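You operate a simulated robot arm through the tools that you are given. There is no shell and no other tool. Be economical: measure what you need, move in short steps, check, and stop when the job is done.

The job below is to be done with a simulated robot arm. You get a single attempt, and the scene is never put back.

Task
Wipe and grease the bright strip on the roller stand.
Fine: blue slide knob to 90 mm, then green felt block, then orange grease brush; put both back; after greasing knob to 160 mm; the lever stays at HOLD. Set down upright: green felt block, orange grease brush. A coat counts when it lies all over at full strength: go over it till it gets no stronger. What is to be rubbed or washed off counts as gone when no trace of it is left.

It is judged by the outcome, as a careful person would: the job done as asked, and still so three seconds after it is handed in. It fails if anything else is knocked over, pushed out of place, dropped, spilled or broken.

Robot
A 7-joint arm with a two-finger gripper, on a carriage that runs on a rail from [243, 1] to [-2137, -5] (x, y) and turns from -2.862 to 2.932 rad about z. Base frame: it is fixed where the carriage stands at the start and does not move with it; the origin is on the floor, on the carriage's upright axis, x ahead of it, y to its left, z up. Units: mm, rad, N and s.
Its first joint turns from -2.601 to 2.601 rad. Places, roughly: black stand lever [800, 0, 600]; blue slide knob [1000, 300, 500]; bright strip [1100, 100, 600]; green felt block [1250, 0, 500]; grime [1100, 100, 600]. Payload 2.45 kg.
The tool frame sits at the grasp point between the pads (the TCP): z along the fingers, y along the line on which they close. The tips reach 26 mm beyond it. The gripper opens to 96 mm. The gripper's body begins 69 mm behind the TCP.
Orientation is that of the tool frame in the base frame, as [roll, pitch, yaw] about the fixed x, y, z axes, in that order (R = Rz(yaw) Ry(pitch) Rx(roll)). With the fingers straight down and closing along the base's y, the tool's x points along the base's -x, its y along +y and its z along -z.

Tools
- The arm moves only by the tool jog_arm. Its argument "plan" is text: rows parted by semicolons, each of 7 numbers parted by spaces: the turn, a rotation vector about the tool's x, y, z in rad, then the shift along the tool's x, y, z in mm, then the opening in per cent of the stroke, from 0 (shut) to 100 (fully open). In form: rx ry rz dx dy dz claw; .... A call has 1 to 8 rows; each row shifts and turns the commanded pose from where the row before left it, along the tool's axes as they then stand. A row lasts 0.2 s, in which the tool goes at most 50 mm and 0.15 rad; a call with a longer step from one row to the next is refused whole, and so is a gripper value outside its range. A pose out of reach is approached as far as the arm can. The call stops where the force on the tool passes 40 N (or 10 N more than at its start, if that is more) or the arm is blocked; 0.2 s more then pass. Each finger halts on what it meets, pressing with about 44 N; the grip force reading is that of the motor and also rises with nothing between the fingers. The clock runs only during rows and for 0.2 s after the last one: add rows that do not move to give the fingers time. The reply holds the time, the measured pose of the TCP, the force on the tool along the base axes, the opening and the grip force, in the units named above and with some noise, with the torque about the TCP (base axes, N m) and any sound that the robot's microphone picked up.
- Cameras (640 x 400 px; columns grow to the right, rows downward): "scene" is now at [36.2, 156.3, 1471.6]; the picture's right is [-0.18, -0.98, 0.00], its down [-0.70, 0.13, -0.70] and it looks along [0.69, -0.13, -0.72] (base axes); focal length 271 px, centre (320, 200). "wrist" rides on the gripper at [82, 3, -98] in the tool frame; the picture's right is [-0.04, 1.00, 0.00], its down [-0.73, -0.03, -0.68] and it looks along [-0.68, -0.03, 0.73] (tool axes); focal length 256 px, centre (320, 200). There is no depth. A picture from a camera that has moved, and an enlarged one, comes with that camera's place and axes in the base frame and with its lens.
- capture(camera): a new picture of that camera. No time passes.
- slide_trunk(by): slides the trunk up (or, below 0, down) by that many mm; the arm and the scene camera ride with it, the base frame stays. It gives what a move gives, with no picture.
- roll_base(legs): drives the robot by 1 to 6 legs, each [ahead, left, turn to the left] in mm, mm and rad, along the robot's own axes; the way and the turn of a leg run together, so that a leg with both is an arc; at most 1500 mm and 3.142 rad a leg. The arm and the cameras ride along, it lands a little off, and it stops where it bumps. It keeps to its track: a leg is cut to what the track allows. It gives what a move gives.
- aim_head(pan, tilt): turns the head with the scene camera to pan (to the left, within 2.705 rad either way) and tilt (down, from -0.506 to 1.204), counted from straight ahead of the robot. It gives what a move gives.
- zoom(camera, box): a new picture of the part [left, top, right, bottom] of that camera's present view, enlarged. No time passes.
- job_done(): hands the job in; it is judged then, once.

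Work in short steps. Places have to be worked out from the pictures, the camera data and where the tool is seen: move nearer, look again, correct. Check each grasp and each placing, and mend what went wrong. You have 120 turns and 78 pictures in all, those below and enlarged ones among them. Open the gripper and draw the arm clear of the work before you hand the job in, unless the task says otherwise; then end with one line.

The tools are called after "Request:" as name(argument=value, ...) on one line, values as JSON. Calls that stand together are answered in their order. jog_arm: Moves the arm, as the interface text tells. Its arguments: {"type":"object","properties":{"plan":{"type":"string"}},"required":["plan"]} The other tools are called the same way: slide_trunk (by) slides the trunk up or down; roll_base (legs) drives the base; aim_head (pan, tilt) turns the head that bears the scene camera; capture (camera) takes a picture; zoom (camera, box) takes an enlarged picture of a part of a camera's view; job_done () hands the job in.

At the start:

```text
t: 0.0
tool_pos: [615.7, 233.8, 889.7]
tool_rot: [-3.141, 0.0, 3.141]
contact_force: [0.4, -0.2, 0.3]
ft_torque: [0.01, 0.0, -0.02]
grip_width: 96.3
grasp_force: 0.0
trunk travel left (down, up): [-475.0, 235.0]
robot x, y, heading: [0.7, -0.7, -0.003]
head pan, tilt: [-0.182, 0.798]
```

scene: 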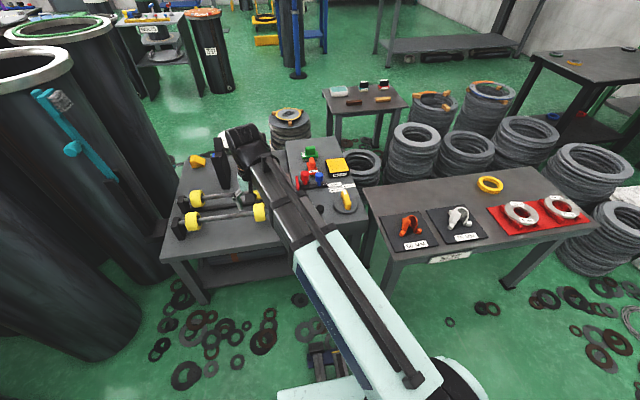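
wrist: 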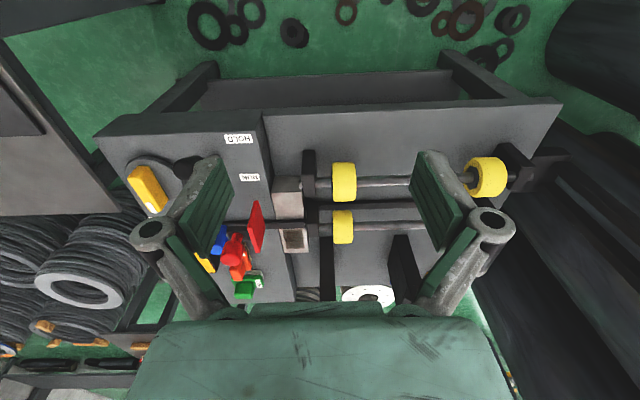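

The arm hides part of the stand; I enlarge the middle of the scene view and the wrist view to identify things.

Request:
zoom(camera="scene", box=[160, 120, 400, 270])

Request:
zoom(camera="wrist", box=[100, 110, 420, 310])

```text
2.67 times, centred on (280, 195) of scene
camera zoom: at [36.2, 156.3, 1471.6], right [-0.18, -0.98, 0.0], down [-0.7, 0.13, -0.7], along [0.69, -0.13, -0.72], focal length 724 px, centre (427, 213)
```

zoom: 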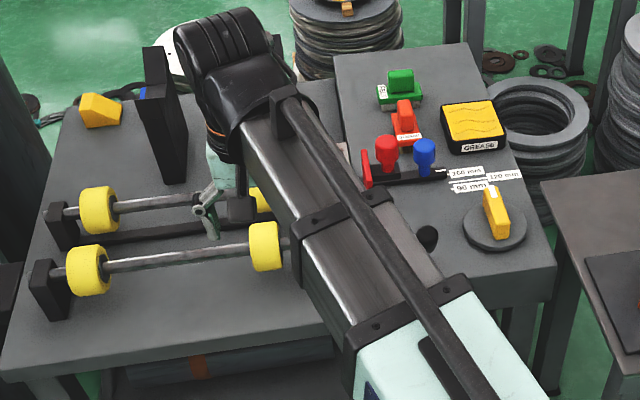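

```text
2.00 times, centred on (260, 210) of wrist
camera zoom: at [533.8, 238.1, 986.8], right [0.04, 1.0, 0.0], down [0.73, -0.03, 0.68], along [0.68, -0.03, -0.73], focal length 512 px, centre (440, 180)
```

zoom: 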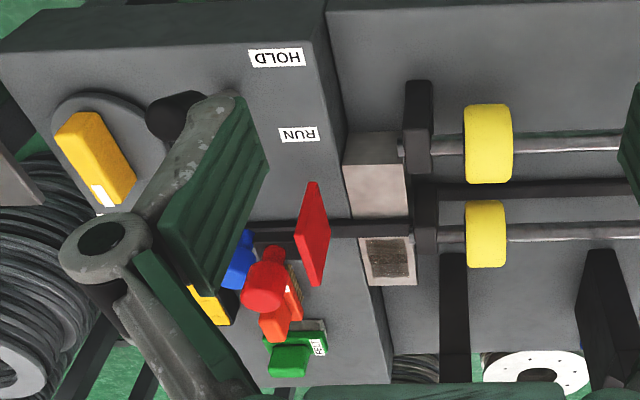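

I swing the arm to the right, clear of the view of the stand.

Request:
jog_arm(plan="0 0 0 0 -48 0 100;0 0 0 0 -48 0 100;0 0 0 0 -48 0 100;0 0 0 0 -48 0 100;0 0 0 0 -48 0 100;0 0 0 0 -48 0 100;0 0 0 0 -48 0 100;0 0 0 0 -48 0 100")

Request:
jog_arm(plan="0 0 0 0 -48 0 100;0 0 0 0 -48 0 100;0 0 0 0 -48 0 100;0 0 0 0 -48 0 100;0 0 0 0 0 0 100")

Request:
aim_head(pan=0.1, tilt=0.75)

Request:
capture(camera="scene")

```text
t: 1.8
tool_pos: [613.7, -151.7, 889.9]
tool_rot: [3.141, -0.001, -3.138]
contact_force: [0.4, 0.9, 0.7]
ft_torque: [-0.03, -0.01, -0.01]
grip_width: 96.0
grasp_force: 0.1
trunk travel left (down, up): [-475.0, 235.0]
robot x, y, heading: [1.4, 1.1, 0.001]
head pan, tilt: [-0.182, 0.798]
```

```text
t: 3.0
tool_pos: [614.7, -340.7, 890.8]
tool_rot: [-3.14, 0.001, -3.141]
contact_force: [0.0, 0.4, -0.2]
ft_torque: [0.05, 0.02, -0.03]
grip_width: 95.9
grasp_force: 0.1
trunk travel left (down, up): [-475.0, 235.0]
robot x, y, heading: [2.1, -1.7, 0.002]
head pan, tilt: [-0.182, 0.798]
```

```text
t: 3.8
tool_pos: [614.3, -339.4, 891.7]
tool_rot: [3.141, 0.001, 3.141]
contact_force: [0.4, -0.4, -0.1]
ft_torque: [0.03, 0.01, 0.0]
grip_width: 96.0
grasp_force: 0.0
trunk travel left (down, up): [-475.0, 235.0]
robot x, y, heading: [-4.3, -0.4, 0.002]
head pan, tilt: [0.099, 0.75]
```

```text
73 pictures are left
camera scene: at [39.3, 179.0, 1475.4], right [0.1, -1.0, 0.0], down [-0.68, -0.07, -0.73], along [0.73, 0.07, -0.68], focal length 271 px, centre (320, 200)
```

scene: 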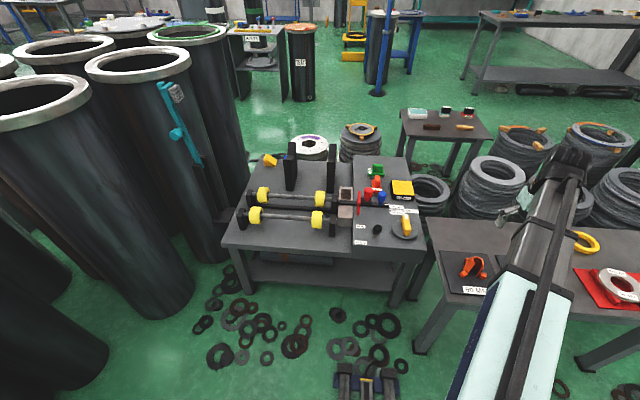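

Request:
zoom(camera="scene", box=[328, 145, 440, 255])

Request:
zoom(camera="scene", box=[220, 130, 440, 267])

```text
3.64 times, centred on (384, 200) of scene
camera zoom: at [39.3, 179.0, 1475.4], right [0.1, -1.0, 0.0], down [-0.68, -0.07, -0.73], along [0.73, 0.07, -0.68], focal length 987 px, centre (87, 200)
```

zoom: 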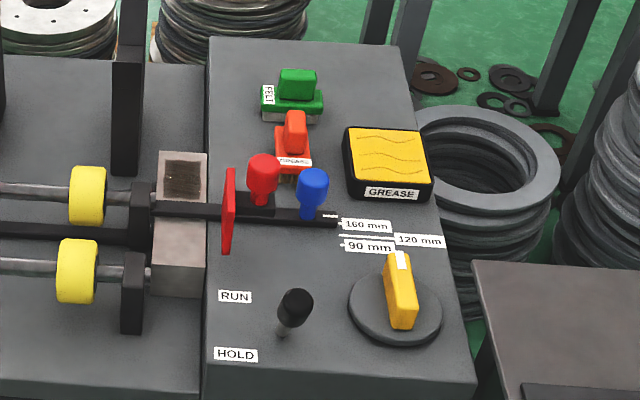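

```text
2.91 times, centred on (330, 198) of scene
camera zoom: at [39.3, 179.0, 1475.4], right [0.1, -1.0, 0.0], down [-0.68, -0.07, -0.73], along [0.73, 0.07, -0.68], focal length 790 px, centre (291, 204)
```

zoom: 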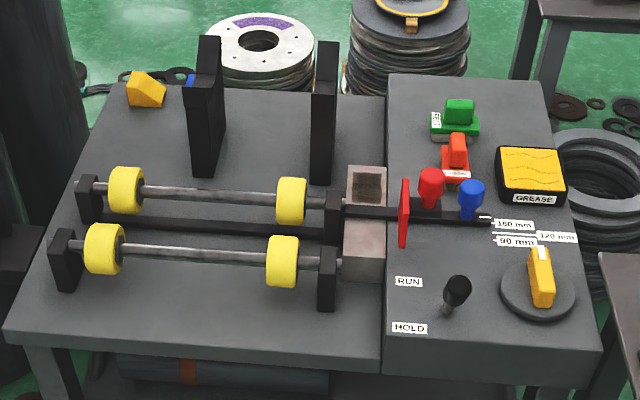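

From the two views I place the blue knob near (1006, -22, 615). I move the gripper over the console for a close wrist view.

Request:
jog_arm(plan="0 0 0 -26 40 8 100;0 0 0 -26 40 8 100;0 0 0 -26 40 8 100;0 0 0 -26 40 8 100;0 0 0 -26 40 8 100;0 0 0 -26 40 8 100;0 0 0 -26 40 8 100;0 0 0 0 0 0 100")

Request:
capture(camera="wrist")

```text
t: 5.6
tool_pos: [799.8, -59.8, 835.4]
tool_rot: [3.141, 0.0, -3.141]
contact_force: [-0.2, -0.4, -0.2]
ft_torque: [0.01, -0.02, 0.0]
grip_width: 96.1
grasp_force: 0.0
trunk travel left (down, up): [-475.0, 235.0]
robot x, y, heading: [-0.6, 0.2, 0.002]
head pan, tilt: [0.099, 0.75]
```

```text
70 pictures are left
camera wrist: at [717.2, -56.2, 933.3], right [0.04, 1.0, 0.0], down [0.73, -0.03, 0.68], along [0.68, -0.03, -0.73], focal length 256 px, centre (320, 200)
```

wrist: 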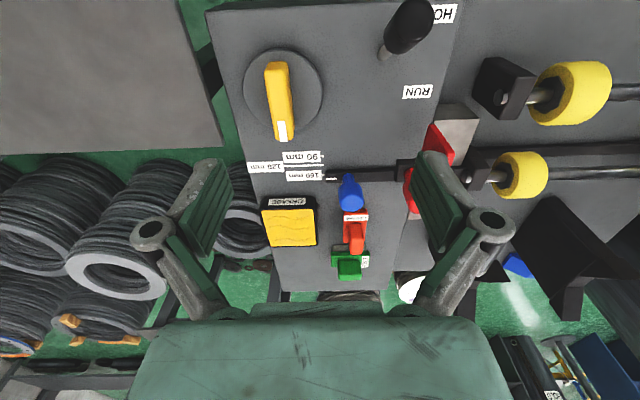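

Request:
zoom(camera="wrist", box=[235, 135, 435, 285])

```text
2.67 times, centred on (335, 210) of wrist
camera zoom: at [717.2, -56.2, 933.3], right [0.04, 1.0, 0.0], down [0.73, -0.03, 0.68], along [0.68, -0.03, -0.73], focal length 683 px, centre (280, 173)
```

zoom: 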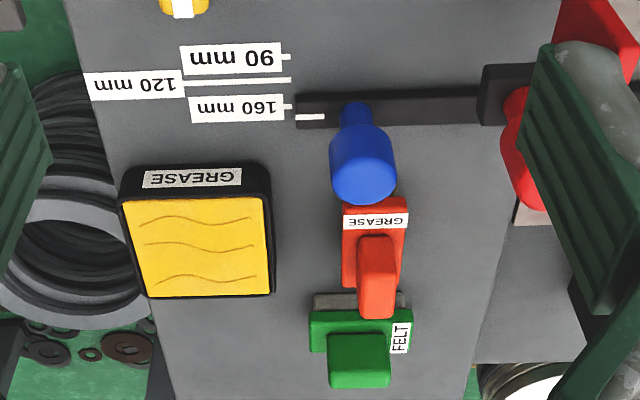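

The ticks are spaced along x (90 nearest the robot), so the bar slides along x. Now I look at the bright strip more closely, from the left.

Request:
jog_arm(plan="0 0 0 0 45 0 100;0 0 0 0 45 0 100;0 0 0 0 45 0 100;0 0 0 0 40 0 100;0 0 0 0 0 0 100")

Request:
capture(camera="wrist")

Request:
zoom(camera="wrist", box=[220, 40, 420, 300])

```text
t: 6.8
tool_pos: [798.4, 112.9, 833.1]
tool_rot: [3.141, -0.001, -3.141]
contact_force: [-0.2, -0.1, -0.1]
ft_torque: [-0.04, 0.0, 0.01]
grip_width: 96.0
grasp_force: 0.1
trunk travel left (down, up): [-475.0, 235.0]
robot x, y, heading: [0.2, 1.1, -0.002]
head pan, tilt: [0.099, 0.75]
```

```text
68 pictures are left
camera wrist: at [717.3, 116.6, 931.4], right [0.04, 1.0, 0.0], down [0.73, -0.03, 0.68], along [0.68, -0.03, -0.73], focal length 256 px, centre (320, 200)
```

wrist: 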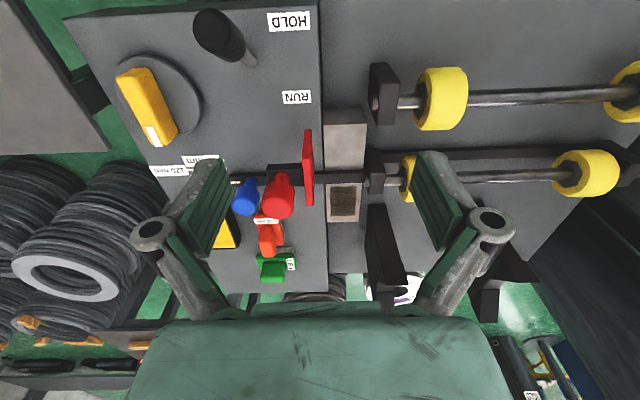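

```text
1.54 times, centred on (320, 170) of wrist
camera zoom: at [717.3, 116.6, 931.4], right [0.04, 1.0, 0.0], down [0.73, -0.03, 0.68], along [0.68, -0.03, -0.73], focal length 394 px, centre (320, 246)
```

zoom: 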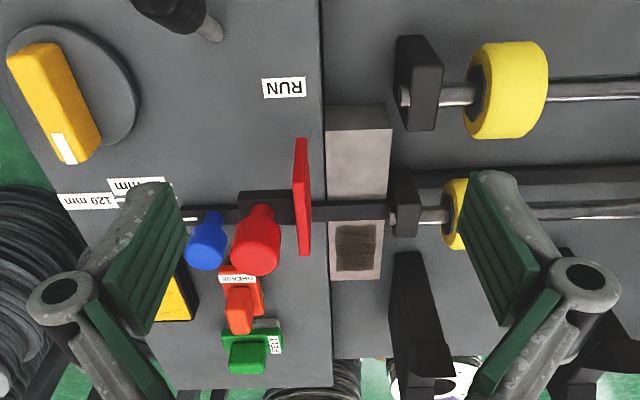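

I go nearer for a sharper view of strip, bar and grime.

Request:
jog_arm(plan="0 0 0 -40 5 25 100;0 0 0 -40 5 25 100;0 0 0 -40 5 25 100;0 0 0 0 0 0 100")

Request:
capture(camera="wrist")

Request:
zoom(camera="wrist", box=[180, 60, 400, 280])

```text
t: 7.8
tool_pos: [919.0, 126.8, 758.4]
tool_rot: [3.141, 0.001, 3.142]
contact_force: [1.4, 0.0, -0.2]
ft_torque: [0.01, 0.01, 0.02]
grip_width: 96.0
grasp_force: 0.1
trunk travel left (down, up): [-475.0, 235.0]
robot x, y, heading: [2.7, 2.0, -0.006]
head pan, tilt: [0.099, 0.75]
```

```text
66 pictures are left
camera wrist: at [836.5, 131.7, 856.3], right [0.04, 1.0, 0.0], down [0.73, -0.03, 0.68], along [0.68, -0.03, -0.73], focal length 256 px, centre (320, 200)
```

wrist: 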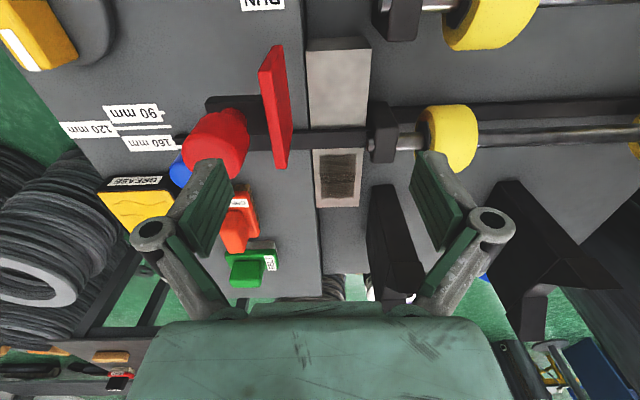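

```text
1.82 times, centred on (290, 170) of wrist
camera zoom: at [836.5, 131.7, 856.3], right [0.04, 1.0, 0.0], down [0.73, -0.03, 0.68], along [0.68, -0.03, -0.73], focal length 465 px, centre (374, 254)
```

zoom: 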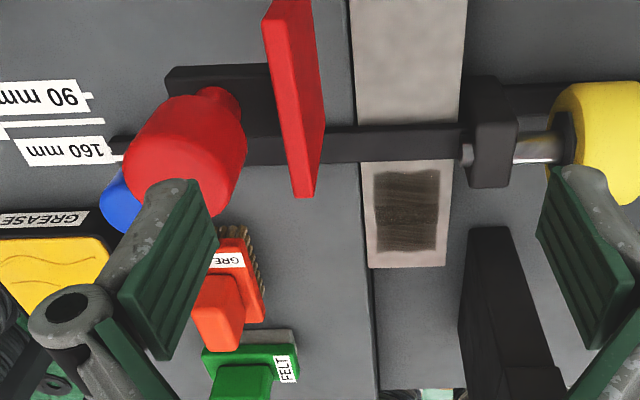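

The bar carries the far roller axle, with its pointer at the right end near the ticks; the knob axis seems near (978, -21), top about 650. I turn the gripper 90° to close along x, so the camera looks along the ticks.

Request:
jog_arm(plan="0 0 -0.149 0 0 0 100;0 0 -0.149 0 0 0 100;0 0 -0.149 0 0 0 100;0 0 -0.149 0 0 0 100;0 0 -0.149 0 0 0 100;0 0 -0.149 0 0 0 100;0 0 -0.149 0 0 0 100;0 0 -0.149 0 0 0 100")

Request:
jog_arm(plan="0 0 -0.126 0 0 0 100;0 0 -0.126 0 0 0 100;0 0 -0.126 0 0 0 100;0 0 0 40 -15 0 70;0 0 0 40 -15 0 65;0 0 0 40 -15 0 65;0 0 0 28 -14 0 65;0 0 0 0 0 0 65")

Request:
capture(camera="wrist")

```text
t: 9.6
tool_pos: [918.8, 130.3, 757.8]
tool_rot: [3.141, 0.0, -1.946]
contact_force: [0.7, 1.2, -0.4]
ft_torque: [0.01, 0.02, 0.01]
grip_width: 96.1
grasp_force: 0.0
trunk travel left (down, up): [-475.0, 235.0]
robot x, y, heading: [-0.1, -0.3, -0.005]
head pan, tilt: [0.099, 0.75]
```

```text
t: 11.4
tool_pos: [977.9, -19.3, 758.4]
tool_rot: [-3.141, 0.002, -1.571]
contact_force: [0.9, -0.8, 0.4]
ft_torque: [0.01, -0.02, 0.03]
grip_width: 62.2
grasp_force: 0.0
trunk travel left (down, up): [-475.0, 235.0]
robot x, y, heading: [0.3, 0.9, 0.0]
head pan, tilt: [0.099, 0.75]
```

```text
64 pictures are left
camera wrist: at [973.6, -101.6, 855.6], right [-1.0, 0.04, 0.0], down [0.03, 0.73, 0.68], along [0.03, 0.68, -0.73], focal length 256 px, centre (320, 200)
```

wrist: 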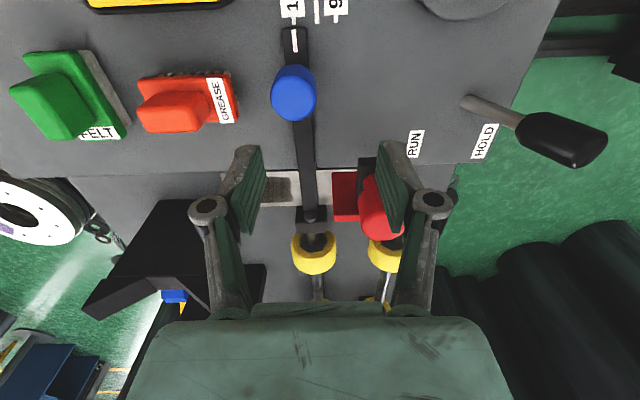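

Request:
zoom(camera="wrist", box=[240, 0, 440, 250])

```text
1.60 times, centred on (340, 125) of wrist
camera zoom: at [973.6, -101.6, 855.6], right [-1.0, 0.04, 0.0], down [0.03, 0.73, 0.68], along [0.03, 0.68, -0.73], focal length 410 px, centre (288, 320)
```

zoom: 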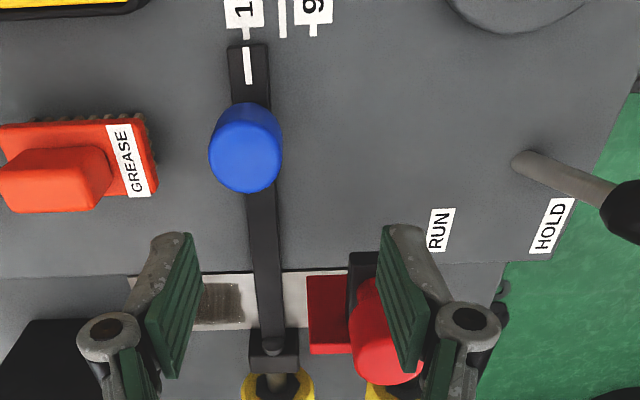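

Request:
zoom(camera="scene", box=[335, 170, 415, 240])

```text
5.71 times, centred on (375, 205) of scene
camera zoom: at [39.3, 178.9, 1475.4], right [0.1, -1.0, 0.0], down [-0.68, -0.07, -0.73], along [0.73, 0.07, -0.68], focal length 1551 px, centre (6, 171)
```

zoom: 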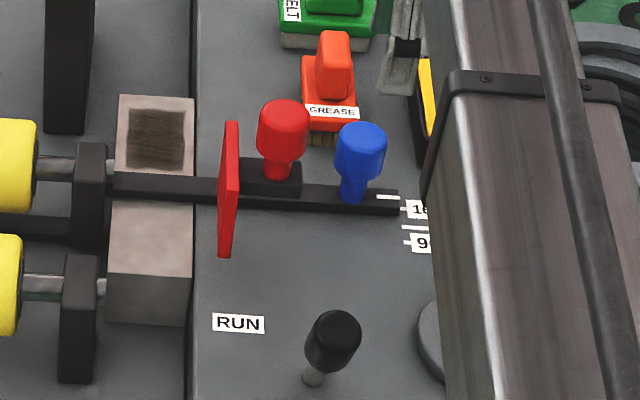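

The red guard hovers above the bar (z≈600–680), so the bar should pass beneath it. The knob is at about (997, -20), cap z≈605–650; pointer is at the 160 tick. I descend on it.

Request:
jog_arm(plan="0 0 0 0 -19 30 65;0 0 0 0 0 40 65;0 0 0 0 0 35 65;0 0 0 0 0 22 65;0 0 0 0 0 0 65")

Request:
capture(camera="wrist")

```text
t: 12.6
tool_pos: [997.8, -21.4, 627.3]
tool_rot: [3.141, 0.0, -1.572]
contact_force: [-0.2, -0.9, 0.3]
ft_torque: [0.0, -0.04, -0.04]
grip_width: 62.4
grasp_force: 0.0
trunk travel left (down, up): [-475.0, 235.0]
robot x, y, heading: [0.0, 0.8, -0.005]
head pan, tilt: [0.099, 0.75]
```

```text
61 pictures are left
camera wrist: at [993.3, -102.5, 725.8], right [-1.0, 0.04, 0.0], down [0.03, 0.73, 0.68], along [0.03, 0.68, -0.73], focal length 256 px, centre (320, 200)
```

wrist: 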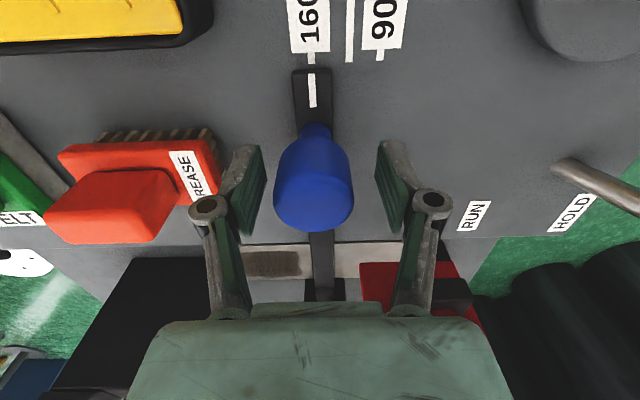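

The fingers straddle the knob cap. I close gently and check.

Request:
jog_arm(plan="0 0 0 0 0 0 40;0 0 0 0 0 0 30;0 0 0 0 0 0 30;0 0 0 0 0 0 30")

```text
t: 13.6
tool_pos: [997.7, -22.2, 628.6]
tool_rot: [3.141, 0.0, -1.572]
contact_force: [8.8, 0.1, 6.2]
ft_torque: [0.02, -0.62, -0.02]
grip_width: 39.3
grasp_force: 45.2
trunk travel left (down, up): [-475.0, 235.0]
robot x, y, heading: [-1.2, -0.2, 0.001]
head pan, tilt: [0.099, 0.75]
```

Gripped at 39 mm. I slide it toward the robot in small steps.

Request:
jog_arm(plan="0 0 0 0 5 0 30;0 0 0 0 5 0 30;0 0 0 0 5 0 30;0 0 0 0 5 0 30;0 0 0 0 0 0 30")

Request:
capture(camera="wrist")

```text
t: 14.8
tool_pos: [978.2, -22.4, 629.7]
tool_rot: [3.141, -0.001, -1.57]
contact_force: [12.2, -3.8, -4.3]
ft_torque: [-0.04, -0.21, -0.07]
grip_width: 39.2
grasp_force: 44.5
trunk travel left (down, up): [-475.0, 235.0]
robot x, y, heading: [-0.4, -0.5, 0.002]
head pan, tilt: [0.099, 0.75]
```

```text
60 pictures are left
camera wrist: at [973.8, -102.5, 726.8], right [-1.0, 0.04, 0.0], down [0.03, 0.73, 0.68], along [0.03, 0.68, -0.73], focal length 256 px, centre (320, 200)
```

wrist: 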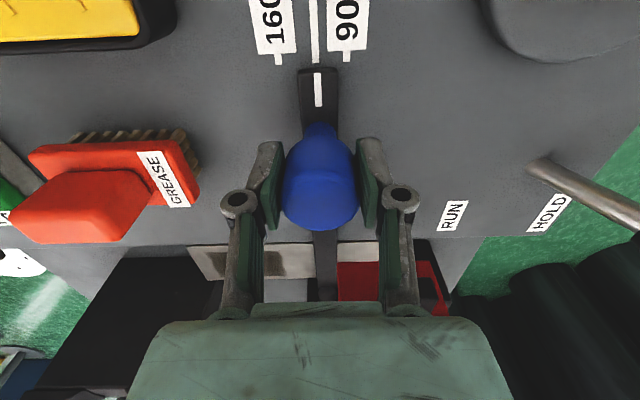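

Pointer now at 120; the red guard stays put and the bar goes beneath it. I move 13 mm more and check the tick.

Request:
jog_arm(plan="0 0 0 0 5 0 30;0 0 0 0 4 0 30;0 0 0 0 4 0 30;0 0 0 0 0 0 30")

Request:
zoom(camera="wrist", box=[220, 0, 420, 125])

```text
t: 15.8
tool_pos: [961.8, -20.9, 629.1]
tool_rot: [3.136, -0.002, -1.572]
contact_force: [-6.7, -9.5, -13.2]
ft_torque: [-0.45, -0.1, -0.06]
grip_width: 39.1
grasp_force: 44.5
trunk travel left (down, up): [-475.0, 235.0]
robot x, y, heading: [2.1, 0.2, 0.001]
head pan, tilt: [0.099, 0.75]
```

```text
3.20 times, centred on (320, 62) of wrist
camera zoom: at [958.3, -102.4, 726.9], right [-1.0, 0.04, 0.0], down [0.03, 0.73, 0.68], along [0.02, 0.68, -0.73], focal length 819 px, centre (320, 640)
```

zoom: 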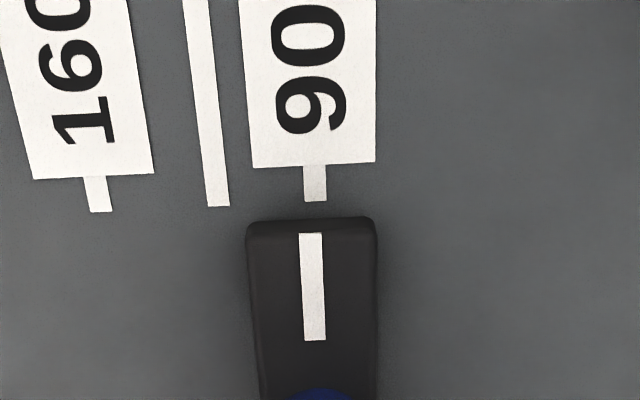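

Pointer is within a millimetre of 90; a nudge of 0.8 mm.

Request:
jog_arm(plan="0 0 0 0 0.8 0 30;0 0 0 0 0 0 30;0 0 0 0 0 0 30")

Request:
zoom(camera="wrist", box=[220, 0, 420, 125])

```text
t: 16.6
tool_pos: [962.9, -20.8, 628.4]
tool_rot: [3.138, 0.0, -1.571]
contact_force: [-11.8, -14.7, -16.9]
ft_torque: [-0.3, 0.49, 0.05]
grip_width: 39.0
grasp_force: 45.3
trunk travel left (down, up): [-475.0, 235.0]
robot x, y, heading: [2.5, -2.0, -0.004]
head pan, tilt: [0.099, 0.75]
```

```text
3.20 times, centred on (320, 62) of wrist
camera zoom: at [958.2, -102.4, 726.9], right [-1.0, 0.04, 0.0], down [0.03, 0.73, 0.68], along [0.03, 0.68, -0.73], focal length 819 px, centre (320, 640)
```

zoom: 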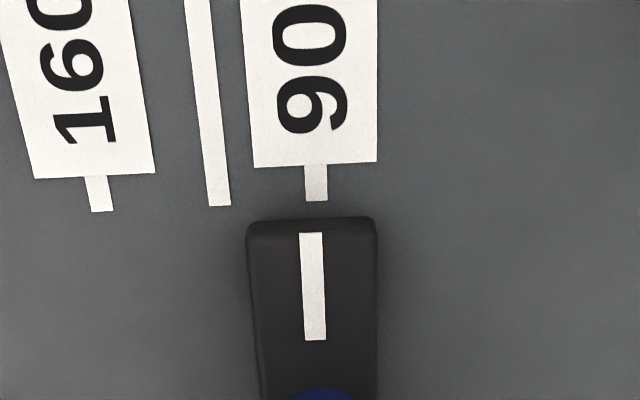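

It is at its end stop on the 90 mark (force grows, nothing moves). I release, rise clear, and look.

Request:
jog_arm(plan="0 0 0 0 -1 0 45;0 0 0 0 0 0 65;0 0 0 0 0 0 65;0 0 0 0 0 -40 65;0 0 0 0 0 -45 65;0 0 0 0 0 -45 65;0 0 0 0 0 0 65")

Request:
capture(camera="wrist")

Request:
zoom(camera="scene", box=[335, 145, 435, 235])

```text
t: 18.2
tool_pos: [962.8, -19.8, 763.7]
tool_rot: [3.14, -0.001, -1.571]
contact_force: [-0.1, 0.0, -1.1]
ft_torque: [0.01, -0.02, -0.02]
grip_width: 62.4
grasp_force: 0.1
trunk travel left (down, up): [-475.0, 235.0]
robot x, y, heading: [-2.1, 2.2, -0.003]
head pan, tilt: [0.099, 0.75]
```

```text
57 pictures are left
camera wrist: at [958.4, -101.0, 861.1], right [-1.0, 0.04, 0.0], down [0.03, 0.73, 0.68], along [0.03, 0.68, -0.73], focal length 256 px, centre (320, 200)
```

wrist: 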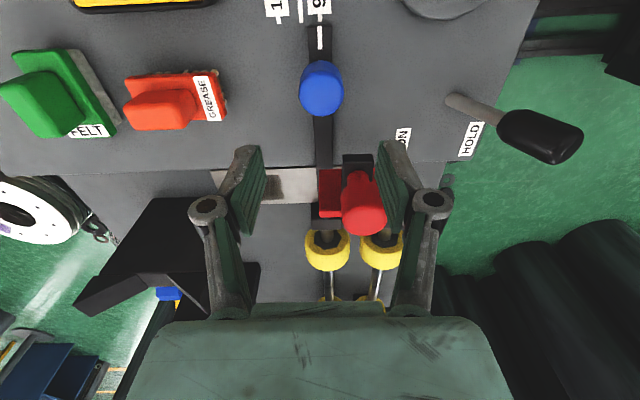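

```text
4.44 times, centred on (385, 190) of scene
camera zoom: at [39.0, 179.1, 1475.4], right [0.1, -1.0, 0.0], down [-0.68, -0.07, -0.73], along [0.73, 0.07, -0.68], focal length 1206 px, centre (31, 244)
```

zoom: 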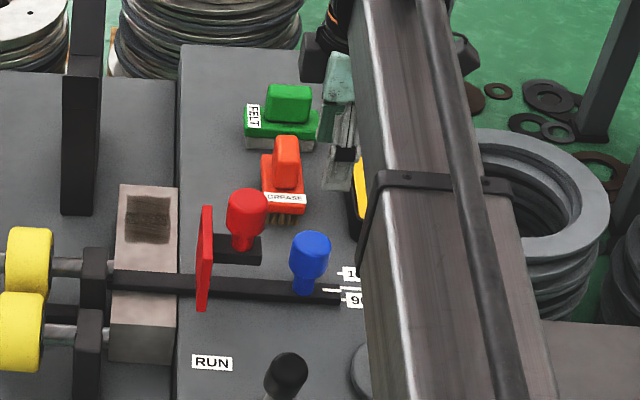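

The bar now leaves the grimy part free and the lever is untouched. The felt (≈1221, -13, 629) is out of reach from here, so I drive ahead 240 mm with the tool high.

Request:
jog_arm(plan="0 0 0 0 40 -30 100;0 0 0 0 40 -10 100;0 0 0 0 0 0 100")

Request:
roll_base(legs=[[240, 0, 0]])

Request:
capture(camera="wrist")

```text
t: 19.0
tool_pos: [882.7, -18.8, 802.6]
tool_rot: [-3.141, -0.002, -1.571]
contact_force: [1.0, 0.5, 0.4]
ft_torque: [0.03, -0.03, 0.03]
grip_width: 96.2
grasp_force: 0.1
trunk travel left (down, up): [-475.0, 235.0]
robot x, y, heading: [0.7, -1.7, 0.001]
head pan, tilt: [0.099, 0.75]
```

```text
t: 20.8
tool_pos: [1123.0, -16.0, 800.5]
tool_rot: [3.14, 0.0, -1.569]
contact_force: [-0.4, 0.1, 0.5]
ft_torque: [0.02, 0.01, -0.03]
grip_width: 95.8
grasp_force: 0.2
trunk travel left (down, up): [-475.0, 235.0]
robot x, y, heading: [241.1, -0.9, 0.002]
head pan, tilt: [0.099, 0.75]
```

```text
55 pictures are left
camera wrist: at [1119.6, -97.3, 899.7], right [-1.0, 0.04, 0.0], down [0.03, 0.73, 0.68], along [0.03, 0.68, -0.73], focal length 256 px, centre (320, 200)
```

wrist: 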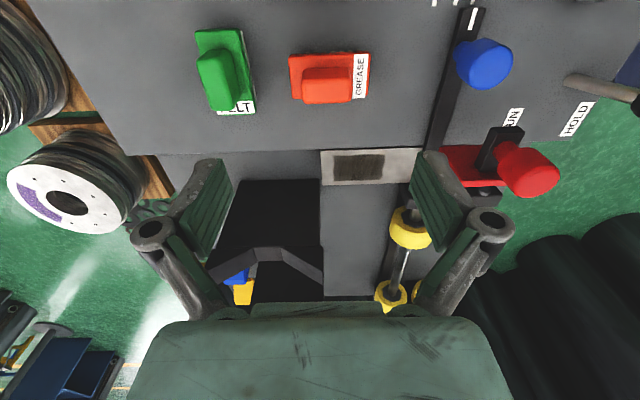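

Felt's handle ridge runs along y at about (1225, -16); closing along x suits it. I go over it and down part of the way.

Request:
jog_arm(plan="0 0 0 0 -34 25 100;0 0 0 0 -34 25 100;0 0 0 0 -34 20 100;0 0 0 0 0 0 100")

Request:
capture(camera="wrist")

```text
t: 21.8
tool_pos: [1224.6, -15.7, 734.8]
tool_rot: [-3.14, 0.001, -1.569]
contact_force: [0.6, -0.3, -0.6]
ft_torque: [0.0, 0.01, 0.01]
grip_width: 96.2
grasp_force: 0.1
trunk travel left (down, up): [-475.0, 235.0]
robot x, y, heading: [239.7, 1.6, 0.002]
head pan, tilt: [0.099, 0.75]
```

```text
54 pictures are left
camera wrist: at [1219.8, -96.7, 832.3], right [-1.0, 0.04, 0.0], down [0.03, 0.73, 0.68], along [0.03, 0.68, -0.73], focal length 256 px, centre (320, 200)
```

wrist: 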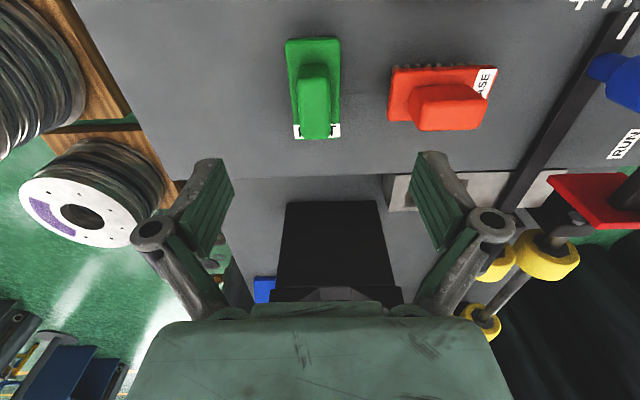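

Request:
jog_arm(plan="0 0 0 0 -1 35 75;0 0 0 0 -1 35 75;0 0 0 0 0 24 75;0 0 0 0 0 0 75")

Request:
capture(camera="wrist")

Request:
zoom(camera="scene", box=[340, 150, 460, 270])

```text
t: 22.8
tool_pos: [1225.5, -14.4, 640.1]
tool_rot: [-3.142, -0.001, -1.57]
contact_force: [-0.3, 0.2, 0.1]
ft_torque: [-0.01, 0.02, 0.01]
grip_width: 72.0
grasp_force: 0.1
trunk travel left (down, up): [-475.0, 235.0]
robot x, y, heading: [242.0, -0.1, 0.0]
head pan, tilt: [0.099, 0.75]
```

```text
53 pictures are left
camera wrist: at [1222.4, -95.8, 737.6], right [-1.0, 0.04, 0.0], down [0.03, 0.73, 0.68], along [0.03, 0.68, -0.73], focal length 256 px, centre (320, 200)
```

wrist: 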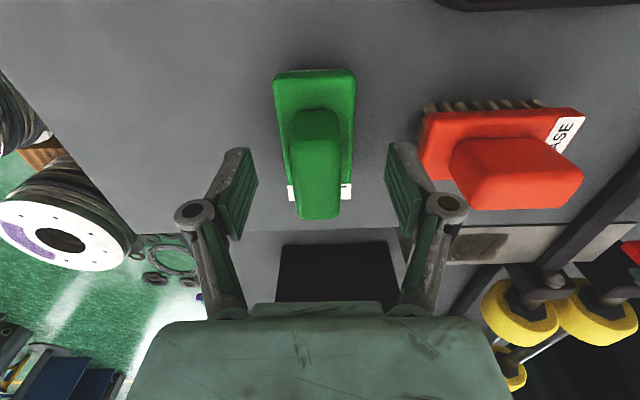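

```text
3.33 times, centred on (400, 210) of scene
camera zoom: at [279.1, 179.8, 1475.4], right [0.1, -0.99, 0.0], down [-0.68, -0.07, -0.73], along [0.73, 0.07, -0.68], focal length 905 px, centre (53, 167)
```

zoom: 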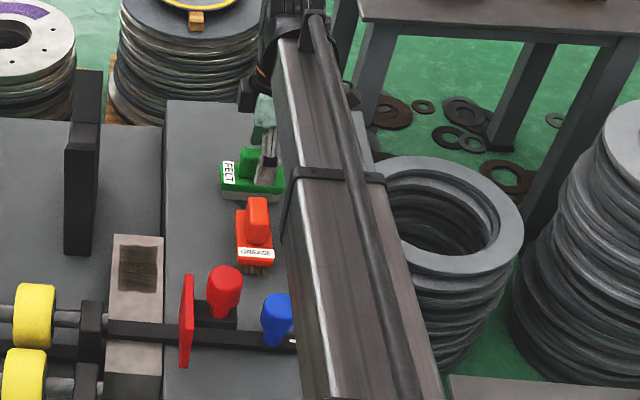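

Handle top is near z 635 and the base top near 586. I lower to z≈618 and close on the handle.

Request:
jog_arm(plan="0 0 0 0 -2 21 75;0 0 0 0 0 0 50;0 0 0 0 0 0 20;0 0 0 0 0 0 10;0 0 0 0 0 0 10;0 0 0 0 0 0 10")

```text
t: 24.2
tool_pos: [1228.6, -14.8, 618.4]
tool_rot: [3.141, -0.001, -1.569]
contact_force: [-0.8, 0.0, 0.5]
ft_torque: [0.01, 0.02, 0.01]
grip_width: 45.6
grasp_force: 44.0
trunk travel left (down, up): [-475.0, 235.0]
robot x, y, heading: [242.8, 4.9, 0.005]
head pan, tilt: [0.099, 0.75]
```

Request:
capture(camera="wrist")

```text
51 pictures are left
camera wrist: at [1224.5, -96.2, 716.6], right [-1.0, 0.04, 0.0], down [0.03, 0.73, 0.68], along [0.03, 0.68, -0.73], focal length 256 px, centre (320, 200)
```

wrist: 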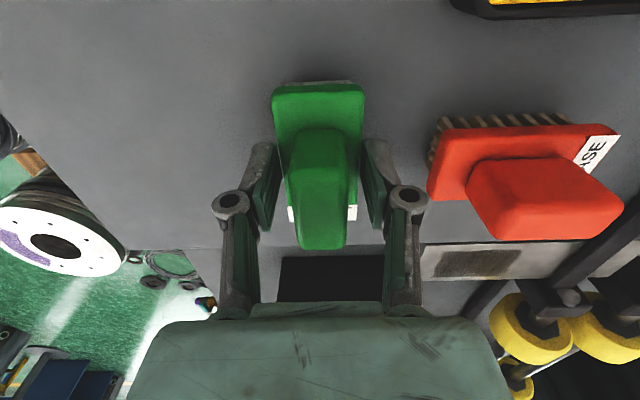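

The tips caught the base's sides; I reopen, rise 12 mm and grip the handle itself.

Request:
jog_arm(plan="0 0 0 0 0 0 70;0 0 0 0 0 0 70;0 0 0 0 1 -11 70;0 0 0 0 0 0 40;0 0 0 0 0 0 10;0 0 0 0 0 0 10;0 0 0 0 0 0 10;0 0 0 0 0 0 10")

```text
t: 26.0
tool_pos: [1228.2, -14.5, 627.9]
tool_rot: [3.141, -0.002, -1.567]
contact_force: [0.2, 0.2, 3.4]
ft_torque: [-0.02, -0.03, 0.02]
grip_width: 25.1
grasp_force: 43.8
trunk travel left (down, up): [-475.0, 235.0]
robot x, y, heading: [244.8, 1.9, 0.007]
head pan, tilt: [0.099, 0.75]
```

Handle gripped at 25 mm (rest pose: TCP 1228, -14.5, 628). I lift and check.

Request:
jog_arm(plan="0 0 0 0 0 -20 10;0 0 0 0 0 -40 10;0 0 0 0 0 -40 10;0 0 0 0 0 0 10")

Request:
capture(camera="wrist")

```text
t: 27.0
tool_pos: [1230.5, -17.2, 728.9]
tool_rot: [-3.141, 0.0, -1.568]
contact_force: [-0.1, -0.6, -1.6]
ft_torque: [-0.02, -0.02, 0.0]
grip_width: 25.1
grasp_force: 44.4
trunk travel left (down, up): [-475.0, 235.0]
robot x, y, heading: [240.5, -0.2, 0.001]
head pan, tilt: [0.099, 0.75]
```

```text
50 pictures are left
camera wrist: at [1225.9, -97.8, 826.4], right [-1.0, 0.04, 0.0], down [0.03, 0.73, 0.68], along [0.03, 0.68, -0.73], focal length 256 px, centre (320, 200)
```

wrist: 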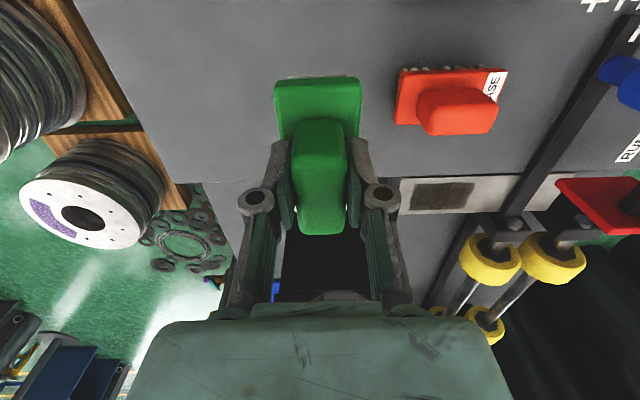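

Felt is held well. I judge the strip top at z≈565, x≈…–1130, y≈110–178, grime x 1028–1111. I move over for a sharper look at the strip's extent.

Request:
jog_arm(plan="0 0 0 0 45 -5 10;0 0 0 0 45 -5 10;0 0 0 0 45 -5 10;0 0 0 0 30 0 10;0 0 0 0 0 0 10")

Request:
zoom(camera="wrist", box=[200, 40, 520, 240])

Request:
zoom(camera="scene", box=[335, 165, 395, 225])

```text
t: 28.2
tool_pos: [1064.4, -15.8, 742.9]
tool_rot: [3.14, 0.0, -1.569]
contact_force: [-0.3, -0.3, -1.3]
ft_torque: [-0.01, 0.02, 0.03]
grip_width: 25.1
grasp_force: 44.4
trunk travel left (down, up): [-475.0, 235.0]
robot x, y, heading: [237.4, -3.4, 0.0]
head pan, tilt: [0.099, 0.75]
```

```text
2.00 times, centred on (360, 140) of wrist
camera zoom: at [1060.2, -97.2, 839.9], right [-1.0, 0.04, 0.0], down [0.03, 0.73, 0.68], along [0.03, 0.68, -0.73], focal length 512 px, centre (240, 320)
```

zoom: 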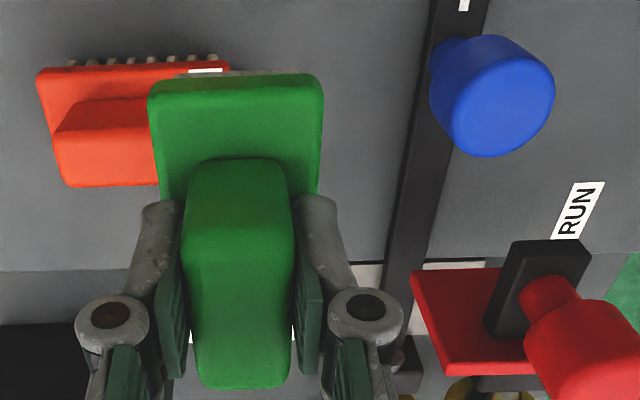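

```text
6.67 times, centred on (365, 195) of scene
camera zoom: at [279.0, 179.8, 1475.4], right [0.1, -0.99, 0.0], down [-0.68, -0.07, -0.73], along [0.73, 0.07, -0.68], focal length 1809 px, centre (20, 233)
```

zoom: 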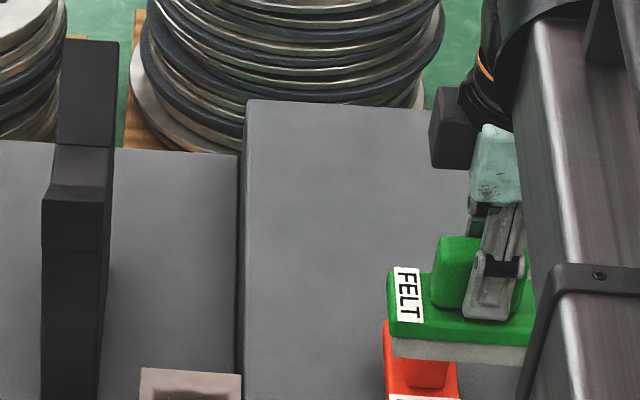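

Request:
zoom(camera="scene", box=[345, 212, 425, 282])

```text
5.71 times, centred on (385, 247) of scene
camera zoom: at [279.0, 179.8, 1475.4], right [0.1, -0.99, 0.0], down [-0.68, -0.07, -0.73], along [0.73, 0.07, -0.68], focal length 1551 px, centre (-51, -69)
```

zoom: 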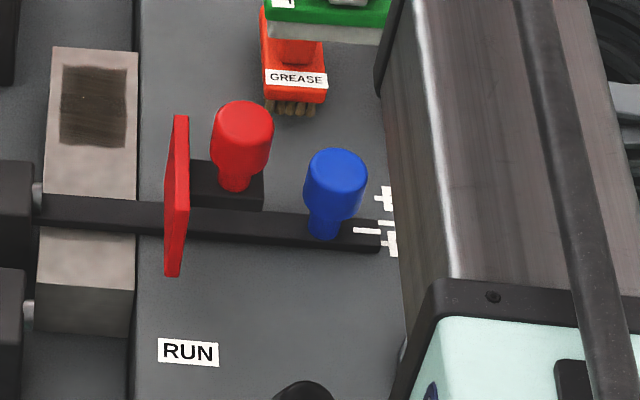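

The strip's grimy patch is x≈1028–1111, centred near y 144. I carry the felt over it and lower to just above contact (z≈640).

Request:
jog_arm(plan="0 0 0 -40 -3 0 10;0 0 0 -40 -3 0 10;0 0 0 -40 0 0 10;0 0 0 -36 0 0 10;0 0 0 0 0 35 10;0 0 0 0 0 35 10;0 0 0 0 0 28 10;0 0 0 0 0 0 10")

Request:
capture(camera="wrist")

Request:
zoom(camera="scene", box=[325, 170, 425, 270])

```text
t: 30.0
tool_pos: [1069.7, 139.6, 643.2]
tool_rot: [-3.141, 0.0, -1.569]
contact_force: [-0.4, -0.4, -1.7]
ft_torque: [-0.02, 0.0, -0.01]
grip_width: 25.3
grasp_force: 43.3
trunk travel left (down, up): [-475.0, 235.0]
robot x, y, heading: [239.1, -0.0, 0.001]
head pan, tilt: [0.099, 0.75]
```

```text
46 pictures are left
camera wrist: at [1066.2, 58.8, 741.2], right [-1.0, 0.04, 0.0], down [0.03, 0.73, 0.68], along [0.03, 0.68, -0.73], focal length 256 px, centre (320, 200)
```

wrist: 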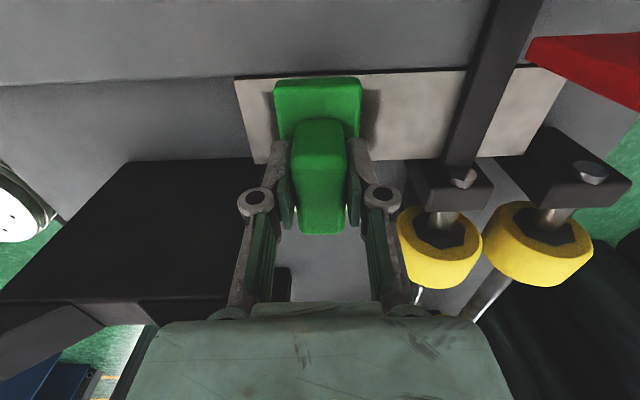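

```text
4.00 times, centred on (375, 220) of scene
camera zoom: at [279.2, 179.8, 1475.4], right [0.1, -0.99, 0.0], down [-0.68, -0.07, -0.73], along [0.73, 0.07, -0.68], focal length 1086 px, centre (100, 120)
```

zoom: 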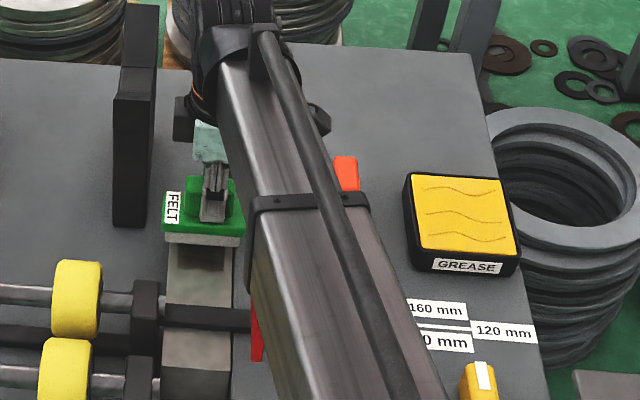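

The whole strip shows: x≈913–1126, y≈113–179, with the bar across at ~962. I lower to contact gently.

Request:
jog_arm(plan="0 0 0 0 0 5 10;0 0 0 0 0 3 10;0 0 0 0 0 2 10;0 0 0 0 0 0 10")

```text
t: 31.0
tool_pos: [1069.9, 138.7, 633.8]
tool_rot: [-3.141, 0.0, -1.569]
contact_force: [0.1, 0.1, -2.1]
ft_torque: [-0.01, -0.01, 0.02]
grip_width: 25.2
grasp_force: 44.1
trunk travel left (down, up): [-475.0, 235.0]
robot x, y, heading: [238.9, 1.7, 0.001]
head pan, tilt: [0.099, 0.75]
```

Request:
jog_arm(plan="0 0 0 0 0 2 10;0 0 0 0 0 2 10;0 0 0 0 0 1 10;0 0 0 0 0 0 10")

```text
t: 32.0
tool_pos: [1069.5, 139.6, 629.3]
tool_rot: [-3.142, 0.001, -1.569]
contact_force: [-0.6, -0.6, -0.7]
ft_torque: [0.0, 0.0, 0.0]
grip_width: 25.5
grasp_force: 43.5
trunk travel left (down, up): [-475.0, 235.0]
robot x, y, heading: [237.5, 1.0, 0.007]
head pan, tilt: [0.099, 0.75]
```

Request:
jog_arm(plan="0 0 0 0 0 1.5 10;0 0 0 0 0 1.5 10;0 0 0 0 0 0 10")

```text
t: 32.8
tool_pos: [1070.1, 139.5, 627.8]
tool_rot: [-3.139, -0.001, -1.57]
contact_force: [2.6, 0.9, 23.4]
ft_torque: [-0.06, 0.06, 0.02]
grip_width: 25.0
grasp_force: 44.0
trunk travel left (down, up): [-475.0, 235.0]
robot x, y, heading: [239.0, 1.4, -0.002]
head pan, tilt: [0.099, 0.75]
```

Contact at z≈628 with 23 N. I ease off slightly and stroke along x.

Request:
jog_arm(plan="0 0 0 0 0 -0.7 10;0 0 0 0 -18 0 10;0 0 0 0 -18 0 10;0 0 0 0 20 0 10;0 0 0 0 20 0 10;0 0 0 0 20 0 10;0 0 0 0 20 0 10;0 0 0 0 8 0 10")

Request:
jog_arm(plan="0 0 0 0 -22 0 10;0 0 0 0 -22 0 10;0 0 0 0 -22 0 10;0 0 0 0 -22 0 10;0 0 0 0 22 0 10;0 0 0 0 22 0 10;0 0 0 0 22 0 10;0 0 0 0 22 0 10")

```text
t: 34.6
tool_pos: [1016.1, 140.0, 628.5]
tool_rot: [-3.139, 0.001, -1.569]
contact_force: [12.0, -1.1, 36.1]
ft_torque: [0.0, -0.37, -0.01]
grip_width: 25.0
grasp_force: 43.9
trunk travel left (down, up): [-475.0, 235.0]
robot x, y, heading: [240.6, -2.8, 0.006]
head pan, tilt: [0.099, 0.75]
```

```text
t: 36.4
tool_pos: [1016.6, 139.1, 628.7]
tool_rot: [-3.139, -0.002, -1.569]
contact_force: [8.0, -0.5, 30.0]
ft_torque: [-0.03, -0.17, -0.05]
grip_width: 25.2
grasp_force: 43.7
trunk travel left (down, up): [-475.0, 235.0]
robot x, y, heading: [238.6, -0.5, -0.0]
head pan, tilt: [0.099, 0.75]
```

Force is a bit high; I look at how the grime fares.

Request:
zoom(camera="wrist", box=[140, 40, 460, 240])

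```text
2.00 times, centred on (300, 140) of wrist
camera zoom: at [1012.2, 58.7, 726.6], right [-1.0, 0.04, 0.0], down [0.03, 0.73, 0.68], along [0.03, 0.68, -0.73], focal length 512 px, centre (360, 320)
```

zoom: 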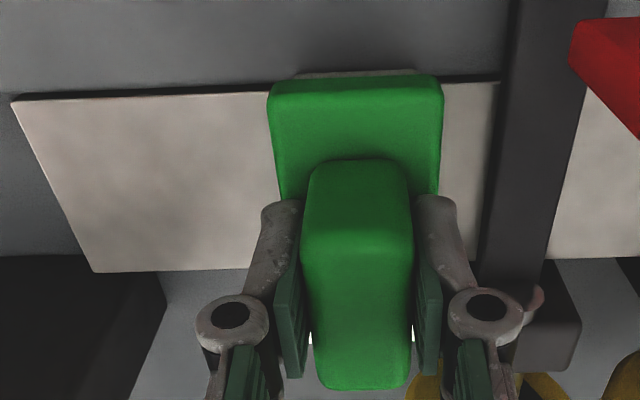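

Nearly clean. A few more strokes with small y offsets and slightly less force.

Request:
jog_arm(plan="0 0 0 -4 -22 -0.5 10;0 0 0 -4 -22 0 10;0 0 0 0 -22 0 10;0 0 0 0 -22 0 10;0 0 0 8 22 0 10;0 0 0 8 22 0 10;0 0 0 0 22 0 10;0 0 0 0 22 0 10")

Request:
jog_arm(plan="0 0 0 0 -22 0 10;0 0 0 0 -22 0 10;0 0 0 0 -22 0 10;0 0 0 0 -25 0 10;0 0 0 -8 25 0 10;0 0 0 0 22 0 10;0 0 0 0 22 0 10;0 0 0 0 22 0 10")

Request:
jog_arm(plan="0 0 0 0 0 -30 10;0 0 0 0 20 -40 10;0 0 0 45 0 -20 10;0 0 0 45 0 0 10;0 0 0 45 0 0 10;0 0 0 0 0 0 10")

Request:
zoom(camera="scene", box=[345, 205, 425, 265])

Request:
capture(camera="wrist")

```text
t: 38.2
tool_pos: [1016.8, 132.7, 628.4]
tool_rot: [-3.14, 0.0, -1.569]
contact_force: [3.7, -0.8, 20.3]
ft_torque: [0.09, -0.07, -0.01]
grip_width: 25.3
grasp_force: 44.2
trunk travel left (down, up): [-475.0, 235.0]
robot x, y, heading: [239.7, -2.8, 0.005]
head pan, tilt: [0.099, 0.75]
```

```text
t: 40.0
tool_pos: [1015.4, 139.1, 627.9]
tool_rot: [-3.14, 0.001, -1.568]
contact_force: [1.1, -0.7, 11.2]
ft_torque: [-0.05, -0.14, 0.01]
grip_width: 25.2
grasp_force: 43.8
trunk travel left (down, up): [-475.0, 235.0]
robot x, y, heading: [239.7, 1.1, 0.008]
head pan, tilt: [0.099, 0.75]
```

```text
t: 41.4
tool_pos: [997.9, 2.4, 718.5]
tool_rot: [3.142, 0.0, -1.568]
contact_force: [0.0, -0.7, -1.5]
ft_torque: [-0.01, 0.04, 0.0]
grip_width: 25.3
grasp_force: 44.2
trunk travel left (down, up): [-475.0, 235.0]
robot x, y, heading: [238.2, 2.7, 0.003]
head pan, tilt: [0.099, 0.75]
```

```text
6.67 times, centred on (385, 235) of scene
camera zoom: at [279.1, 179.6, 1475.4], right [0.1, -0.99, 0.0], down [-0.68, -0.07, -0.73], along [0.73, 0.07, -0.68], focal length 1809 px, centre (-113, -33)
```

zoom: 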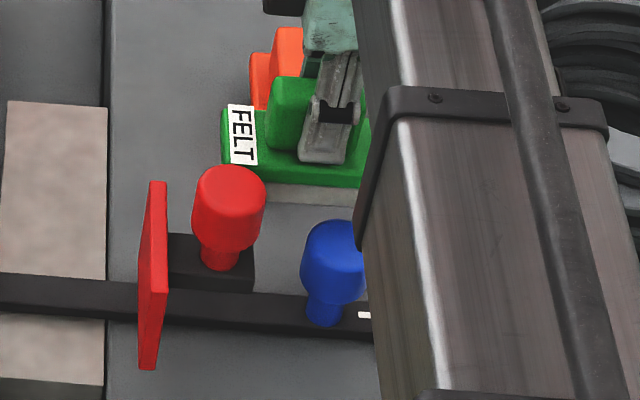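

```text
42 pictures are left
camera wrist: at [993.3, -78.3, 816.5], right [-1.0, 0.04, 0.0], down [0.03, 0.73, 0.68], along [0.03, 0.68, -0.73], focal length 256 px, centre (320, 200)
```

wrist: 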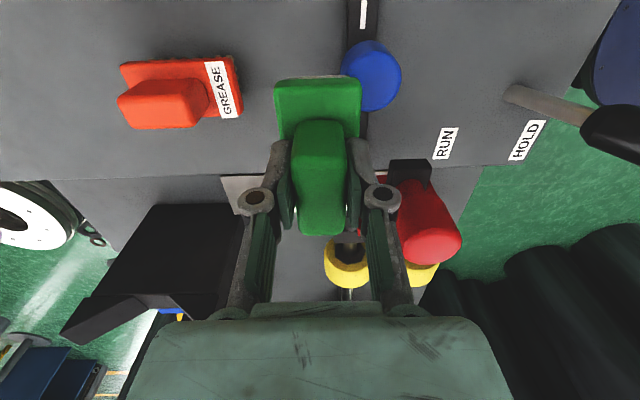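

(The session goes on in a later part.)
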